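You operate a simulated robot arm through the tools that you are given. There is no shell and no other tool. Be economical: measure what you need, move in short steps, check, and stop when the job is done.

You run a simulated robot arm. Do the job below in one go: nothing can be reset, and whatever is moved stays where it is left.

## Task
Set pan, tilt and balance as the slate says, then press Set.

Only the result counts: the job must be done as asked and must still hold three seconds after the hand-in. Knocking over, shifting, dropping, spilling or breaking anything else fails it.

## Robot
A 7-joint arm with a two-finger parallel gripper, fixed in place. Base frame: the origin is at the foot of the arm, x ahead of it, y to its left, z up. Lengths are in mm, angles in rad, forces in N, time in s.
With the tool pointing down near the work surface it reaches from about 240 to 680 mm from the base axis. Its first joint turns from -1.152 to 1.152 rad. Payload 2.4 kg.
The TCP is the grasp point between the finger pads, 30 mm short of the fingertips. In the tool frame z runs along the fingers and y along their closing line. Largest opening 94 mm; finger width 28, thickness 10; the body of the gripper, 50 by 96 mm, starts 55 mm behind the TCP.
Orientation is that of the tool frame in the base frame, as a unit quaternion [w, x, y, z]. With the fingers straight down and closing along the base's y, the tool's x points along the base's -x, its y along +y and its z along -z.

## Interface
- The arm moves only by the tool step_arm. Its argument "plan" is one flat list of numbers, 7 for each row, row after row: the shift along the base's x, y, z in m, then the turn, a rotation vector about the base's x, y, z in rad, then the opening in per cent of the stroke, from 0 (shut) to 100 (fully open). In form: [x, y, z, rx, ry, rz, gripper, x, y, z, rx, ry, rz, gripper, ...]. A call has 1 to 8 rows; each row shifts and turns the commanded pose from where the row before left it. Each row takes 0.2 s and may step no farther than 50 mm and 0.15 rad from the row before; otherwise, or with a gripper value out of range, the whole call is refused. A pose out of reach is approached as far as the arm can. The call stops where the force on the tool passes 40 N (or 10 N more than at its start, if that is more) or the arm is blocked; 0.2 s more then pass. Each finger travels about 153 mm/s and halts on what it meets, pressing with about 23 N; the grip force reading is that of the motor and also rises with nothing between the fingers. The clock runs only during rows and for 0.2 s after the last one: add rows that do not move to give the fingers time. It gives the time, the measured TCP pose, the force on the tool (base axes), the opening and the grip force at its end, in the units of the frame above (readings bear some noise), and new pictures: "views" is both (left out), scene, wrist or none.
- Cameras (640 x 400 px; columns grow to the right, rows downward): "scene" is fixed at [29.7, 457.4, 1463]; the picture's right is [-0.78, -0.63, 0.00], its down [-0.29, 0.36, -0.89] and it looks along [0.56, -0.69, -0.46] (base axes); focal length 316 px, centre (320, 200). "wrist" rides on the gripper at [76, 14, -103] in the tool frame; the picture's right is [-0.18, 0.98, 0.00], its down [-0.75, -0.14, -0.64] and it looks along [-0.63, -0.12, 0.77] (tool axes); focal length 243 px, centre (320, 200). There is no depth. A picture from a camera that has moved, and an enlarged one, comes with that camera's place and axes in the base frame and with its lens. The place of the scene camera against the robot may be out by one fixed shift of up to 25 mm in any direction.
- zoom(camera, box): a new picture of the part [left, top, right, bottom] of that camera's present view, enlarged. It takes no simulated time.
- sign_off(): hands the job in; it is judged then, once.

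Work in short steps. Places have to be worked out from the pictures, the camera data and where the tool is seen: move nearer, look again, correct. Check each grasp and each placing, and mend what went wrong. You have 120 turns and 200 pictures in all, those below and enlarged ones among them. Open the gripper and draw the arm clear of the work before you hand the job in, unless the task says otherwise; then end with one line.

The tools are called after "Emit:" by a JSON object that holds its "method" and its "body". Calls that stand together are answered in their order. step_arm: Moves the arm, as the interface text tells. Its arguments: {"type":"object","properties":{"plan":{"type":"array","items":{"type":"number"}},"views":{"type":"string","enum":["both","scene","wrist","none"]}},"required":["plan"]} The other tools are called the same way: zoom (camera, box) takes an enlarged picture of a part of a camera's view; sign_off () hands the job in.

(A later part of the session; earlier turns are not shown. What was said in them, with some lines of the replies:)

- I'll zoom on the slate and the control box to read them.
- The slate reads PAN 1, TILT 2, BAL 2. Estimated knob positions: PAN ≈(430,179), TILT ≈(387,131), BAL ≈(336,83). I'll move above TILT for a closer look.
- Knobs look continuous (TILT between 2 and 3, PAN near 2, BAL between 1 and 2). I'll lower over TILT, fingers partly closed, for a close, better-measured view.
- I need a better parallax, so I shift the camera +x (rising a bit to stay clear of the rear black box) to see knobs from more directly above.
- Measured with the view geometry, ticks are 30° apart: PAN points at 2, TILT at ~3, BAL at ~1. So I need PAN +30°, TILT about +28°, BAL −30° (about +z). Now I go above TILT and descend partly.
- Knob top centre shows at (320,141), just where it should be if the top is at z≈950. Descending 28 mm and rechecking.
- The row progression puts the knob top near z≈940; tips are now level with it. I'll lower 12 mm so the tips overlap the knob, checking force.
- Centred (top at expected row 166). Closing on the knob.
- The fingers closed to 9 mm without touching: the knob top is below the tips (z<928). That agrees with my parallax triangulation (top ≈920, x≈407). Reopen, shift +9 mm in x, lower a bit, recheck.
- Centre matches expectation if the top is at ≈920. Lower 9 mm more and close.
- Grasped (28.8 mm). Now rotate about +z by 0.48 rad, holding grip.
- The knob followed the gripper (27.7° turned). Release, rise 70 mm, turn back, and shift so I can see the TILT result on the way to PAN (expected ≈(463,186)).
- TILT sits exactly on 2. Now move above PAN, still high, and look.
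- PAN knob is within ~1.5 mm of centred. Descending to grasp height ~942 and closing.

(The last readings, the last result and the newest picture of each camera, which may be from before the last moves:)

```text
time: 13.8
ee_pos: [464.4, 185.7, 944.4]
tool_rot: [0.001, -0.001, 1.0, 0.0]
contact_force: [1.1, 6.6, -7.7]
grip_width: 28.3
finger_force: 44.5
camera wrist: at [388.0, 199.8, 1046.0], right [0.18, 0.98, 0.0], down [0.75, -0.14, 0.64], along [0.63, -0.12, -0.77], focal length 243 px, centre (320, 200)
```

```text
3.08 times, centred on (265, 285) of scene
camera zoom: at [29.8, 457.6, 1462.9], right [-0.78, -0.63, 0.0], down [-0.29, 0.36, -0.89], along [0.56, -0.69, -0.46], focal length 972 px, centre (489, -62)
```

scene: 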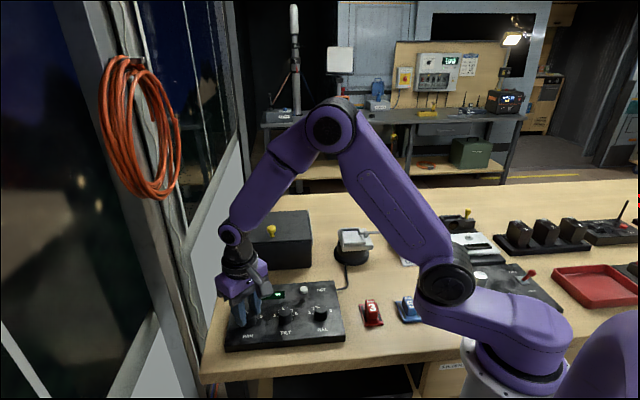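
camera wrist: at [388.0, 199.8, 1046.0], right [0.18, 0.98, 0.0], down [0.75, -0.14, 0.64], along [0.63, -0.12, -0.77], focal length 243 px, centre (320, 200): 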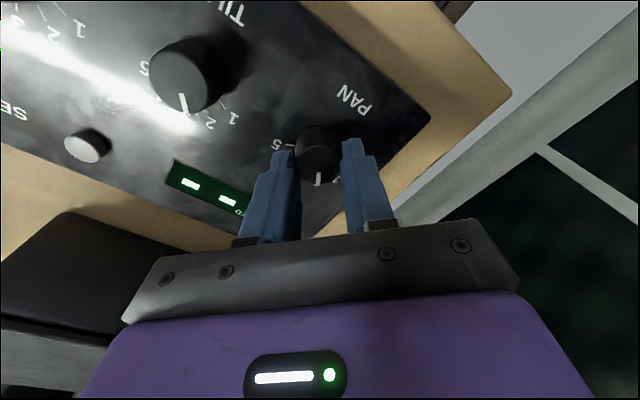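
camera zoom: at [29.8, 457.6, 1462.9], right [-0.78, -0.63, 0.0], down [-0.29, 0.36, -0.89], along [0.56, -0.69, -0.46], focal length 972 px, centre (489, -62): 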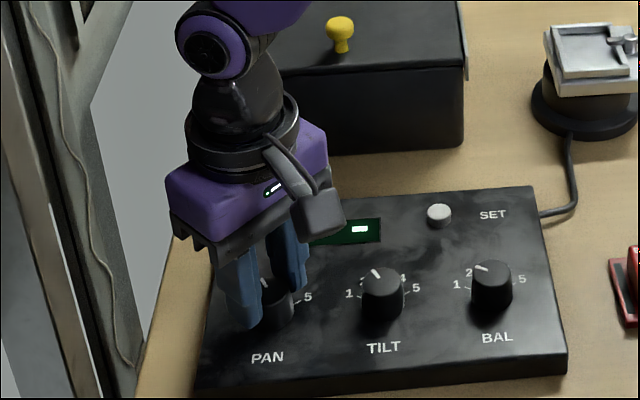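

Grasped (28.3 mm). Rotate +0.52 rad.

Emit:
{"method": "step_arm", "body": {"plan": [0, 0, 0, 0, 0, 0.13, 10, 0, 0, 0, 0, 0, 0.13, 10, 0, 0, 0, 0, 0, 0.13, 10, 0, 0, 0, 0, 0, 0.13, 10, 0, 0, 0, 0, 0, 0, 10], "views": "wrist"}}

Emit:
{"method": "zoom", "body": {"camera": "wrist", "box": [240, 100, 400, 200]}}

```text
time: 15.0
ee_pos: [463.9, 187.4, 942.9]
tool_rot: [0.0, -0.26, 0.966, 0.0]
contact_force: [-2.7, 26.3, -15.5]
grip_width: 28.5
finger_force: 45.4
camera wrist: at [391.0, 160.9, 1046.1], right [-0.33, 0.94, 0.0], down [0.72, 0.26, 0.64], along [0.6, 0.21, -0.77], focal length 243 px, centre (320, 200)
```

wrist: 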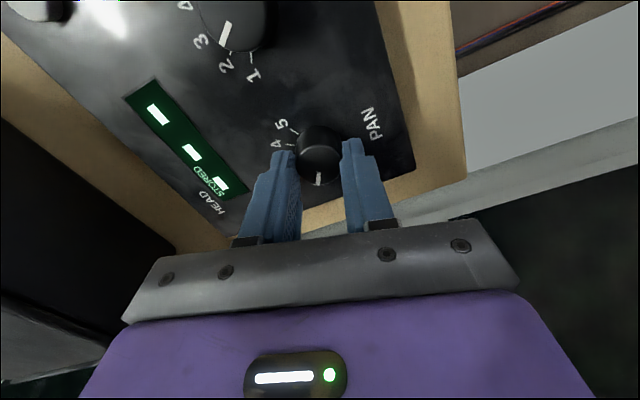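

```text
4.00 times, centred on (320, 150) of wrist
camera zoom: at [391.0, 160.9, 1046.1], right [-0.33, 0.94, 0.0], down [0.72, 0.26, 0.64], along [0.6, 0.21, -0.77], focal length 970 px, centre (320, 400)
```

zoom: 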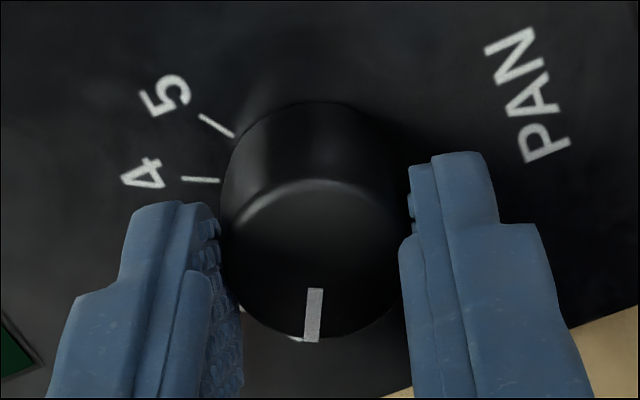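

Turned 30°. Release, rise and unwind, then view.

Emit:
{"method": "step_arm", "body": {"plan": [0, 0, 0, 0, 0, 0, 60, 0, 0, 0, 0, 0, 0, 60, 0, 0, 0.035, 0, 0, 0, 60, 0, 0, 0.035, 0, 0, -0.13, 60, 0, 0, 0.02, 0, 0, -0.13, 60, 0, 0, 0.01, 0, 0, -0.13, 60, 0, 0, 0, 0, 0, -0.13, 60, 0, 0, 0, 0, 0, 0, 60]}}

Emit:
{"method": "zoom", "body": {"camera": "wrist", "box": [240, 60, 400, 160]}}

Emit:
{"method": "zoom", "body": {"camera": "scene", "box": [225, 280, 345, 350]}}

```text
time: 16.8
ee_pos: [464.7, 185.1, 1044.2]
tool_rot: [0.0, 0.0, 1.0, 0.0]
contact_force: [-0.7, -0.3, -0.1]
grip_width: 56.4
finger_force: 0.1
camera wrist: at [388.9, 198.9, 1146.9], right [0.19, 0.98, 0.0], down [0.75, -0.14, 0.64], along [0.63, -0.12, -0.77], focal length 243 px, centre (320, 200)
```

scene: 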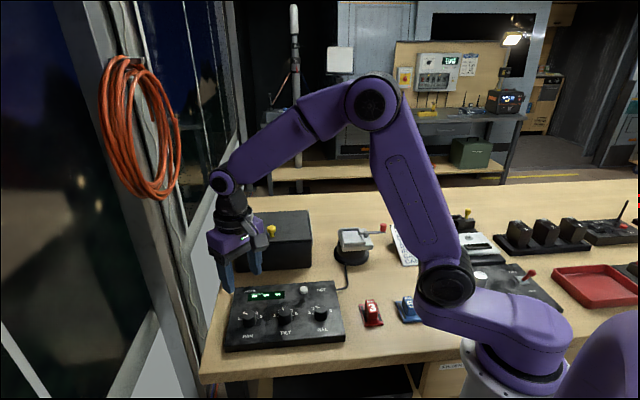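
wrist: 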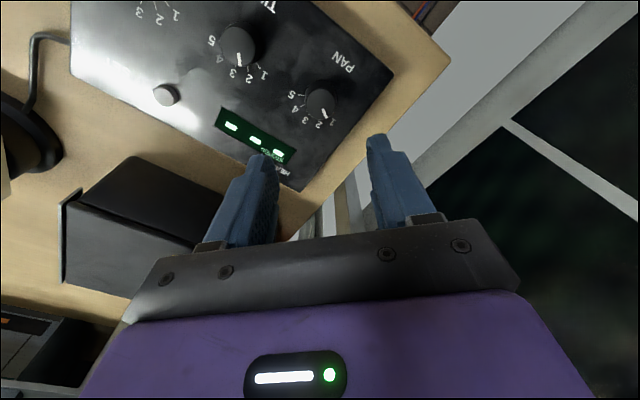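

```text
4.00 times, centred on (320, 110) of wrist
camera zoom: at [388.9, 198.9, 1146.9], right [0.19, 0.98, 0.0], down [0.75, -0.14, 0.64], along [0.63, -0.12, -0.77], focal length 970 px, centre (320, 560)
```

zoom: 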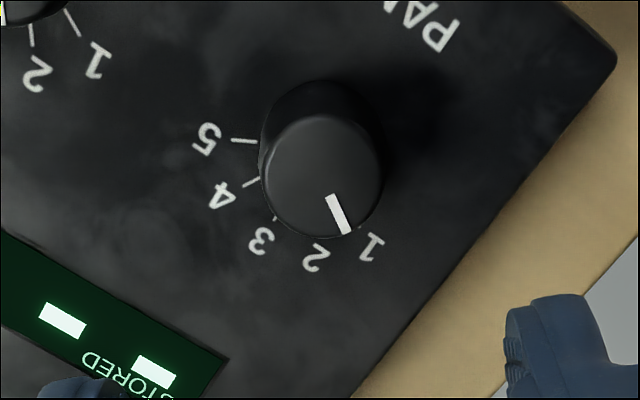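

```text
5.33 times, centred on (285, 315) of scene
camera zoom: at [29.7, 457.4, 1463.0], right [-0.78, -0.63, 0.0], down [-0.29, 0.36, -0.89], along [0.56, -0.69, -0.46], focal length 1686 px, centre (507, -413)
```

zoom: 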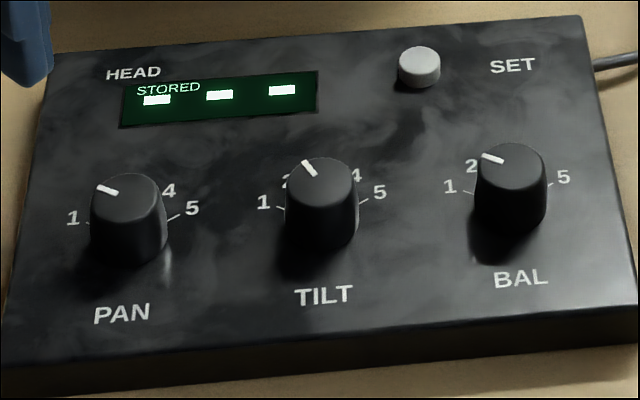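

PAN is at ≈+14.5°, i.e. on 1. Now to BAL, expected (352,76).

Emit:
{"method": "step_arm", "body": {"plan": [-0.028, -0.027, 0, 0, 0, 0, 60, -0.028, -0.027, 0, 0, 0, 0, 60, -0.028, -0.027, 0, 0, 0, 0, 60, -0.028, -0.028, 0, 0, 0, 0, 60, 0, 0, -0.03, 0, 0, 0, 60, 0, 0, 0, 0, 0, 0, 60]}}

Emit:
{"method": "zoom", "body": {"camera": "wrist", "box": [240, 80, 400, 180]}}

```text
time: 18.2
ee_pos: [352.9, 77.3, 1012.7]
tool_rot: [0.0, 0.0, 1.0, 0.0]
contact_force: [0.5, 0.0, -0.5]
grip_width: 56.2
finger_force: 0.1
camera wrist: at [276.9, 91.6, 1116.0], right [0.18, 0.98, 0.0], down [0.75, -0.14, 0.64], along [0.63, -0.12, -0.77], focal length 243 px, centre (320, 200)
```

scene: 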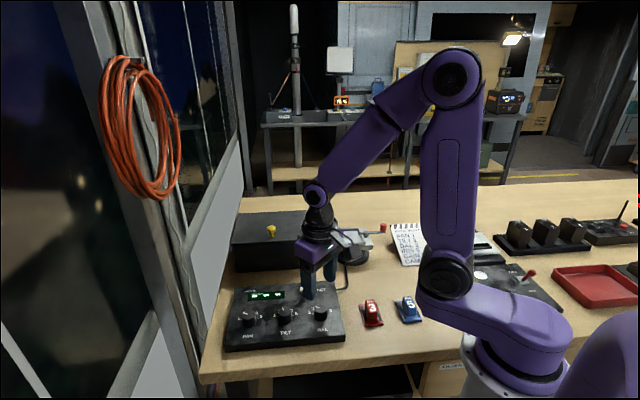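
wrist: 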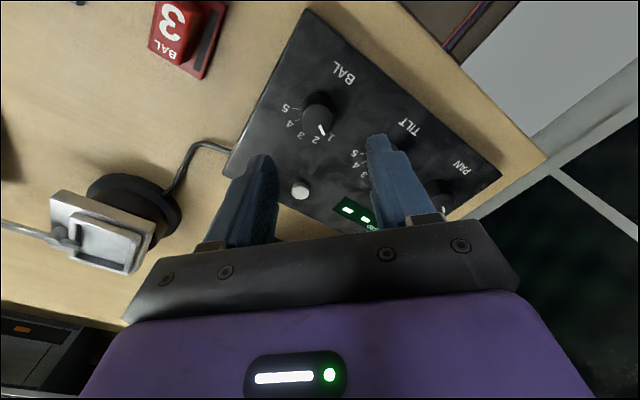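

```text
4.00 times, centred on (320, 130) of wrist
camera zoom: at [276.9, 91.6, 1116.0], right [0.18, 0.98, 0.0], down [0.75, -0.14, 0.64], along [0.63, -0.12, -0.77], focal length 970 px, centre (320, 480)
```

zoom: 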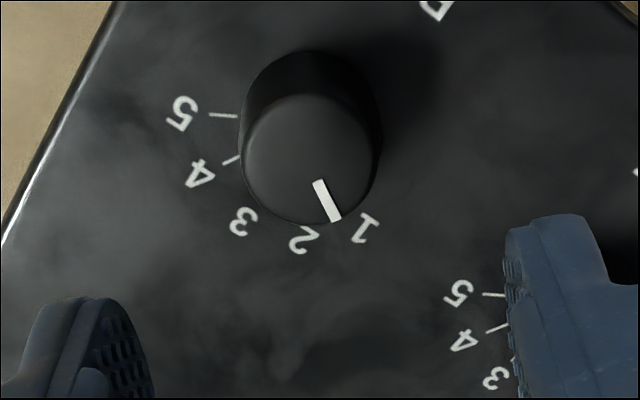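

BAL is centred except ~2 mm in −y; pointer at ≈+11.5°, so I'll turn −0.46 rad. Descend and grasp.

Emit:
{"method": "step_arm", "body": {"plan": [0, -0.002, -0.03, 0, 0, 0, 60, 0, 0, -0.025, 0, 0, 0, 60, 0, 0, -0.015, 0, 0, 0, 60, 0, 0, 0, 0, 0, 0, 40, 0, 0, 0, 0, 0, 0, 10, 0, 0, 0, 0, 0, 0, 10], "views": "wrist"}}

Emit:
{"method": "zoom", "body": {"camera": "wrist", "box": [240, 100, 400, 200]}}

```text
time: 19.6
ee_pos: [352.5, 74.9, 943.9]
tool_rot: [0.0, -0.001, 1.0, 0.0]
contact_force: [-0.8, 10.6, -13.0]
grip_width: 28.3
finger_force: 45.2
camera wrist: at [276.5, 89.6, 1047.5], right [0.18, 0.98, 0.0], down [0.75, -0.14, 0.64], along [0.63, -0.12, -0.77], focal length 243 px, centre (320, 200)
```

wrist: 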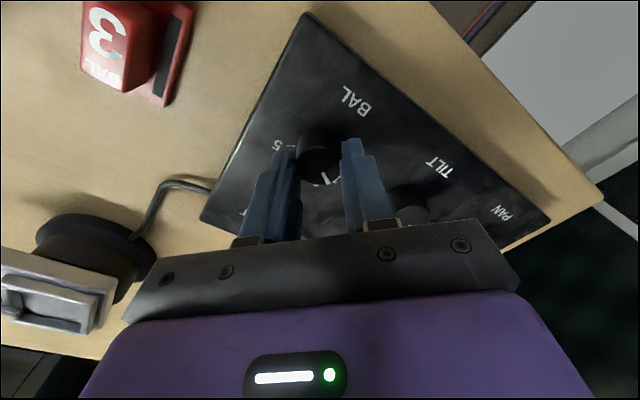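

```text
4.00 times, centred on (320, 150) of wrist
camera zoom: at [276.5, 89.6, 1047.5], right [0.18, 0.98, 0.0], down [0.75, -0.14, 0.64], along [0.63, -0.12, -0.77], focal length 970 px, centre (320, 400)
```

zoom: 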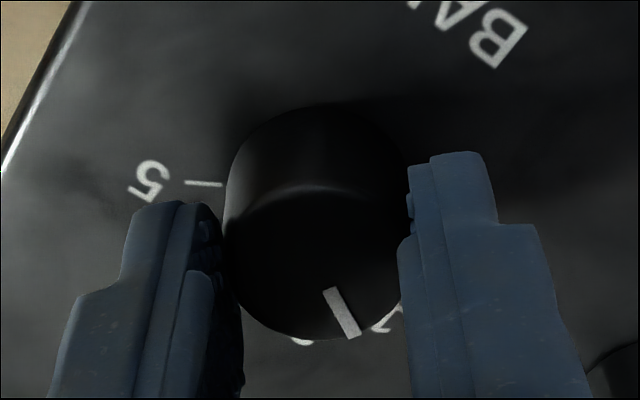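

Grasped. A 10 N sideways load suggests ~1 mm miscentring; I ease y by +1 mm... rather −, uncertain, so I just rotate −0.46 rad.

Emit:
{"method": "step_arm", "body": {"plan": [0, 0, 0, 0, 0, -0.115, 10, 0, 0, 0, 0, 0, -0.115, 10, 0, 0, 0, 0, 0, -0.115, 10, 0, 0, 0, 0, 0, -0.115, 10, 0, 0, 0, 0, 0, 0, 10], "views": "wrist"}}

```text
time: 20.6
ee_pos: [351.4, 75.4, 945.4]
tool_rot: [-0.002, 0.202, 0.979, 0.0]
contact_force: [-3.4, 5.4, 5.8]
grip_width: 28.3
finger_force: 44.6
stopped in row 4: the force on the tool passed its limit (the readings are from after the stop); the commanded pose is now the measured one
camera wrist: at [288.6, 118.1, 1047.7], right [0.56, 0.83, 0.0], down [0.64, -0.43, 0.64], along [0.53, -0.36, -0.77], focal length 243 px, centre (320, 200)
```

wrist: 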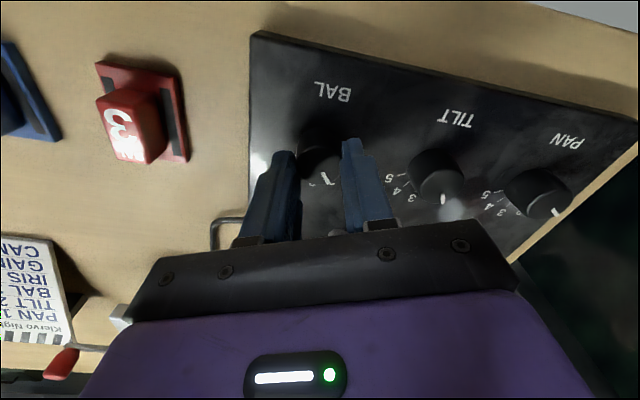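

Stopped at 23.3° from accumulated side force, now relaxed. Finish the remaining ~0.06 rad.

Emit:
{"method": "step_arm", "body": {"plan": [0, 0, 0, 0, 0, -0.03, 10, 0, 0, 0, 0, 0, -0.03, 10, 0, 0, 0, 0, 0, 0, 10], "views": "none"}}

```text
time: 21.4
ee_pos: [352.8, 75.1, 944.5]
tool_rot: [-0.002, 0.231, 0.973, -0.001]
contact_force: [-6.0, 8.9, 11.7]
grip_width: 27.9
finger_force: 44.7
```

Turned 26.7° total. Release, rise straight up, unwind and inspect.

Emit:
{"method": "step_arm", "body": {"plan": [0, 0, 0, 0, 0, 0, 60, 0, 0, 0, 0, 0, 0, 60, 0, 0, 0.035, 0, 0, 0, 60, 0, 0, 0.035, 0, 0, 0.117, 60, 0, 0, 0.02, 0, 0, 0.117, 60, 0.02, 0, 0.01, 0, 0, 0.117, 60, 0.02, 0, 0, 0, 0, 0.117, 60, 0, 0, 0, 0, 0, 0, 60]}}

Emit:
{"method": "zoom", "body": {"camera": "wrist", "box": [240, 20, 400, 120]}}

Emit:
{"method": "zoom", "body": {"camera": "scene", "box": [225, 280, 345, 350]}}

```text
time: 23.2
ee_pos: [391.6, 74.7, 1044.4]
tool_rot: [-0.001, -0.001, 1.0, -0.001]
contact_force: [-0.1, -0.3, -0.6]
grip_width: 56.6
finger_force: 0.2
camera wrist: at [315.7, 88.7, 1147.3], right [0.18, 0.98, 0.0], down [0.76, -0.14, 0.64], along [0.63, -0.12, -0.77], focal length 243 px, centre (320, 200)
```

scene: 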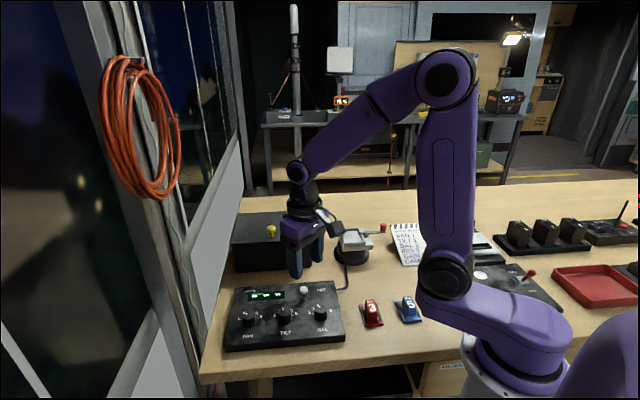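
wrist: 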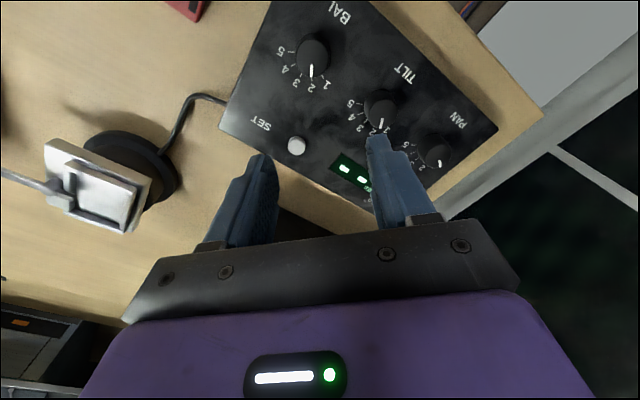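

```text
4.00 times, centred on (320, 70) of wrist
camera zoom: at [315.7, 88.7, 1147.3], right [0.18, 0.98, 0.0], down [0.76, -0.14, 0.64], along [0.63, -0.12, -0.77], focal length 970 px, centre (320, 720)
```

zoom: 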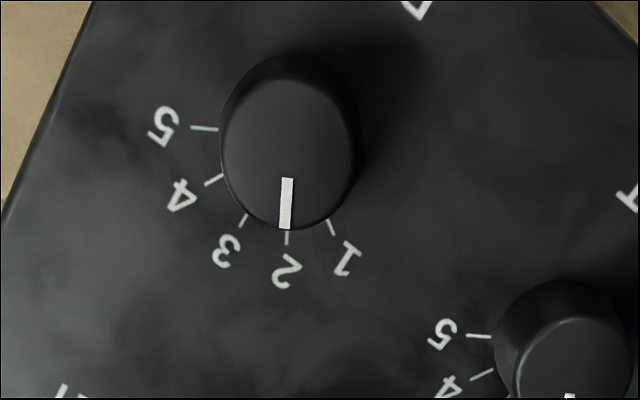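

```text
5.33 times, centred on (285, 315) of scene
camera zoom: at [29.7, 457.4, 1463.0], right [-0.78, -0.63, 0.0], down [-0.29, 0.36, -0.89], along [0.56, -0.69, -0.46], focal length 1686 px, centre (507, -413)
```

zoom: 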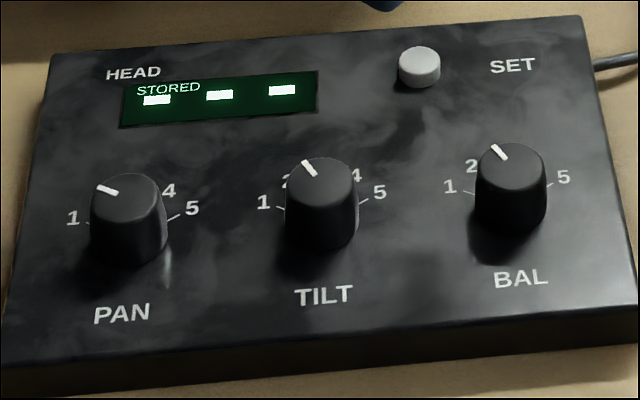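

All three dials read right (PAN 1, TILT 2, BAL 2). SET triangulates to ≈(432,41.4), top ≈906; the rear box (top ≈970, nearest x≈485) is clear. Close the fingers and go above SET.

Emit:
{"method": "step_arm", "body": {"plan": [0.02, -0.017, 0, 0, 0, 0, 30, 0.02, -0.016, 0, 0, 0, 0, 0, 0, 0, -0.03, 0, 0, 0, 0, 0, 0, -0.03, 0, 0, 0, 0, 0, 0, -0.02, 0, 0, 0, 0, 0, 0, 0, 0, 0, 0, 0]}}

Emit:
{"method": "zoom", "body": {"camera": "wrist", "box": [240, 80, 400, 180]}}

Emit:
{"method": "zoom", "body": {"camera": "scene", "box": [225, 250, 345, 350]}}

```text
time: 24.6
ee_pos: [431.7, 41.4, 963.8]
tool_rot: [-0.002, -0.001, 1.0, -0.001]
contact_force: [-0.1, 0.4, -0.3]
grip_width: 0.2
finger_force: 22.9
camera wrist: at [356.5, 55.6, 1066.7], right [0.18, 0.98, 0.0], down [0.76, -0.14, 0.64], along [0.63, -0.12, -0.77], focal length 243 px, centre (320, 200)
```

scene: 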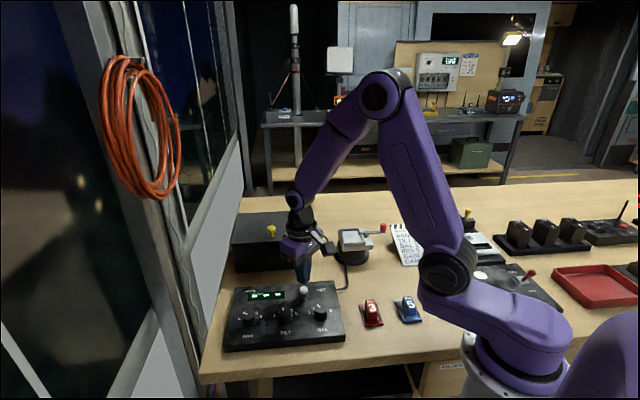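
wrist: 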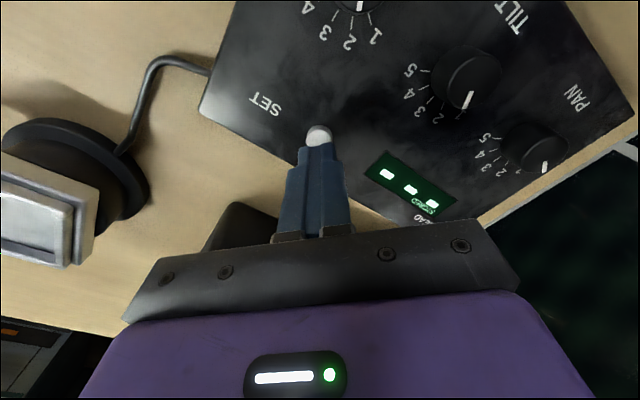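

```text
4.00 times, centred on (320, 130) of wrist
camera zoom: at [356.5, 55.6, 1066.7], right [0.18, 0.98, 0.0], down [0.76, -0.14, 0.64], along [0.63, -0.12, -0.77], focal length 970 px, centre (320, 480)
```

zoom: 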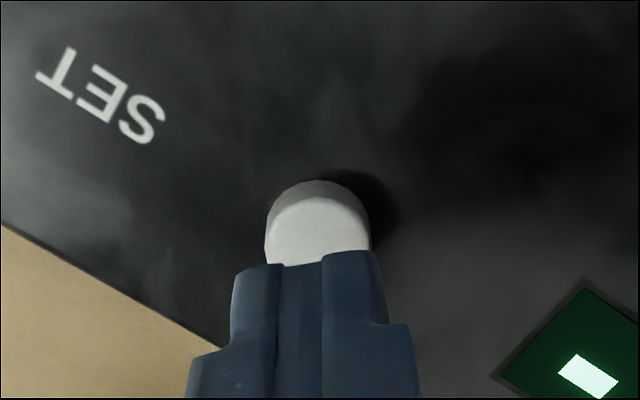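

```text
4.00 times, centred on (285, 300) of scene
camera zoom: at [29.7, 457.4, 1463.0], right [-0.78, -0.63, 0.0], down [-0.29, 0.36, -0.89], along [0.56, -0.69, -0.46], focal length 1264 px, centre (460, -200)
```

zoom: 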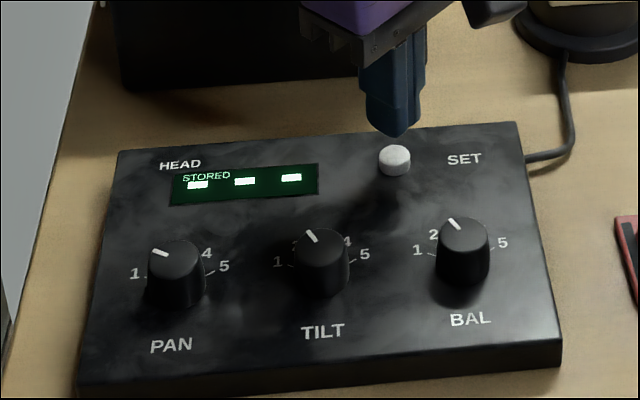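

Aligned above the button. Press down in small steps, watching force and the display.

Emit:
{"method": "step_arm", "body": {"plan": [0, 0, -0.014, 0, 0, 0, 0, 0, 0, -0.01, 0, 0, 0, 0, 0, 0, -0.003, 0, 0, 0, 0, 0, 0, -0.002, 0, 0, 0, 0], "views": "none"}}

Emit:
{"method": "zoom", "body": {"camera": "scene", "box": [225, 250, 345, 350]}}

```text
time: 25.6
ee_pos: [432.4, 41.6, 934.5]
tool_rot: [-0.001, -0.001, 1.0, 0.0]
contact_force: [2.1, 0.1, 2.2]
grip_width: 0.0
finger_force: 23.2
```

```text
4.00 times, centred on (285, 300) of scene
camera zoom: at [29.7, 457.4, 1463.0], right [-0.78, -0.63, 0.0], down [-0.29, 0.36, -0.89], along [0.56, -0.69, -0.46], focal length 1264 px, centre (460, -200)
```

zoom: 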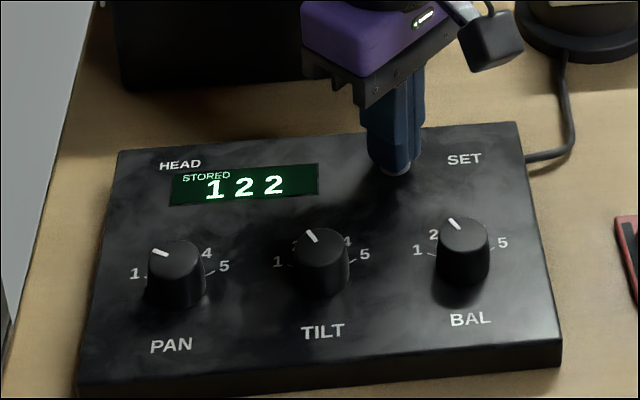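

The display now stores 1 2 2. Rise straight up, open the gripper, and draw back.

Emit:
{"method": "step_arm", "body": {"plan": [0, 0, 0.03, 0, 0, 0, 0, 0, 0, 0.045, 0, 0, 0, 0, 0, 0, 0.045, 0, 0, 0, 50, -0.02, 0, 0.045, 0, 0, 0, 100, -0.03, 0, 0.04, 0, 0, 0, 100, 0, 0, 0, 0, 0, 0, 100]}}

Emit:
{"method": "zoom", "body": {"camera": "scene", "box": [225, 280, 345, 350]}}

```text
time: 27.0
ee_pos: [381.6, 39.9, 1142.3]
tool_rot: [-0.001, -0.001, 1.0, 0.0]
contact_force: [-0.2, 0.5, 0.8]
grip_width: 94.0
finger_force: 0.0
camera wrist: at [306.6, 54.6, 1246.2], right [0.18, 0.98, 0.0], down [0.76, -0.14, 0.64], along [0.63, -0.12, -0.77], focal length 243 px, centre (320, 200)
```

scene: 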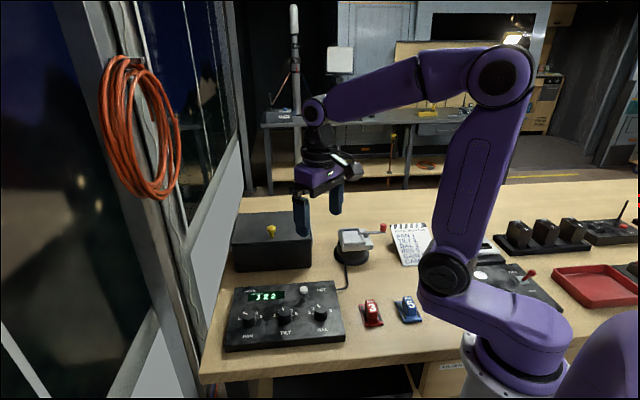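
wrist: 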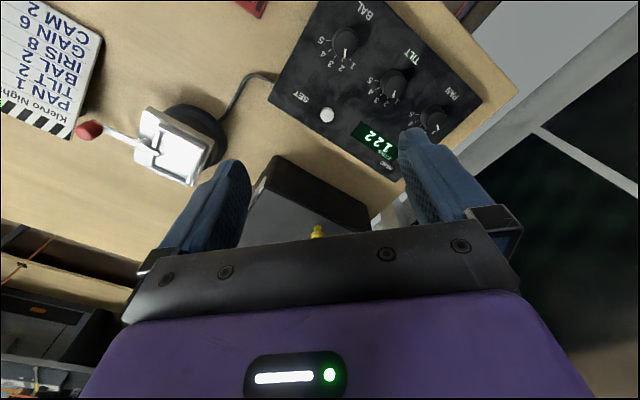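

```text
5.33 times, centred on (285, 315) of scene
camera zoom: at [29.7, 457.4, 1463.0], right [-0.78, -0.63, 0.0], down [-0.29, 0.36, -0.89], along [0.56, -0.69, -0.46], focal length 1686 px, centre (507, -413)
```

zoom: 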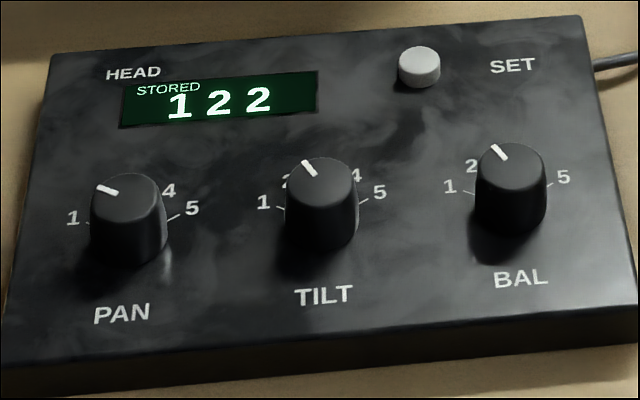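

The display holds STORED 1 2 2, the dials match the slate, and the arm is clear with the gripper open.

Emit:
{"method": "sign_off", "body": {}}

```text
The job is handed in.
```

Pan is set to 1, tilt to 2 and balance to 2 as the slate says; Set was pressed, the display shows STORED 1 2 2, and the job is handed in with the gripper open and the arm clear.
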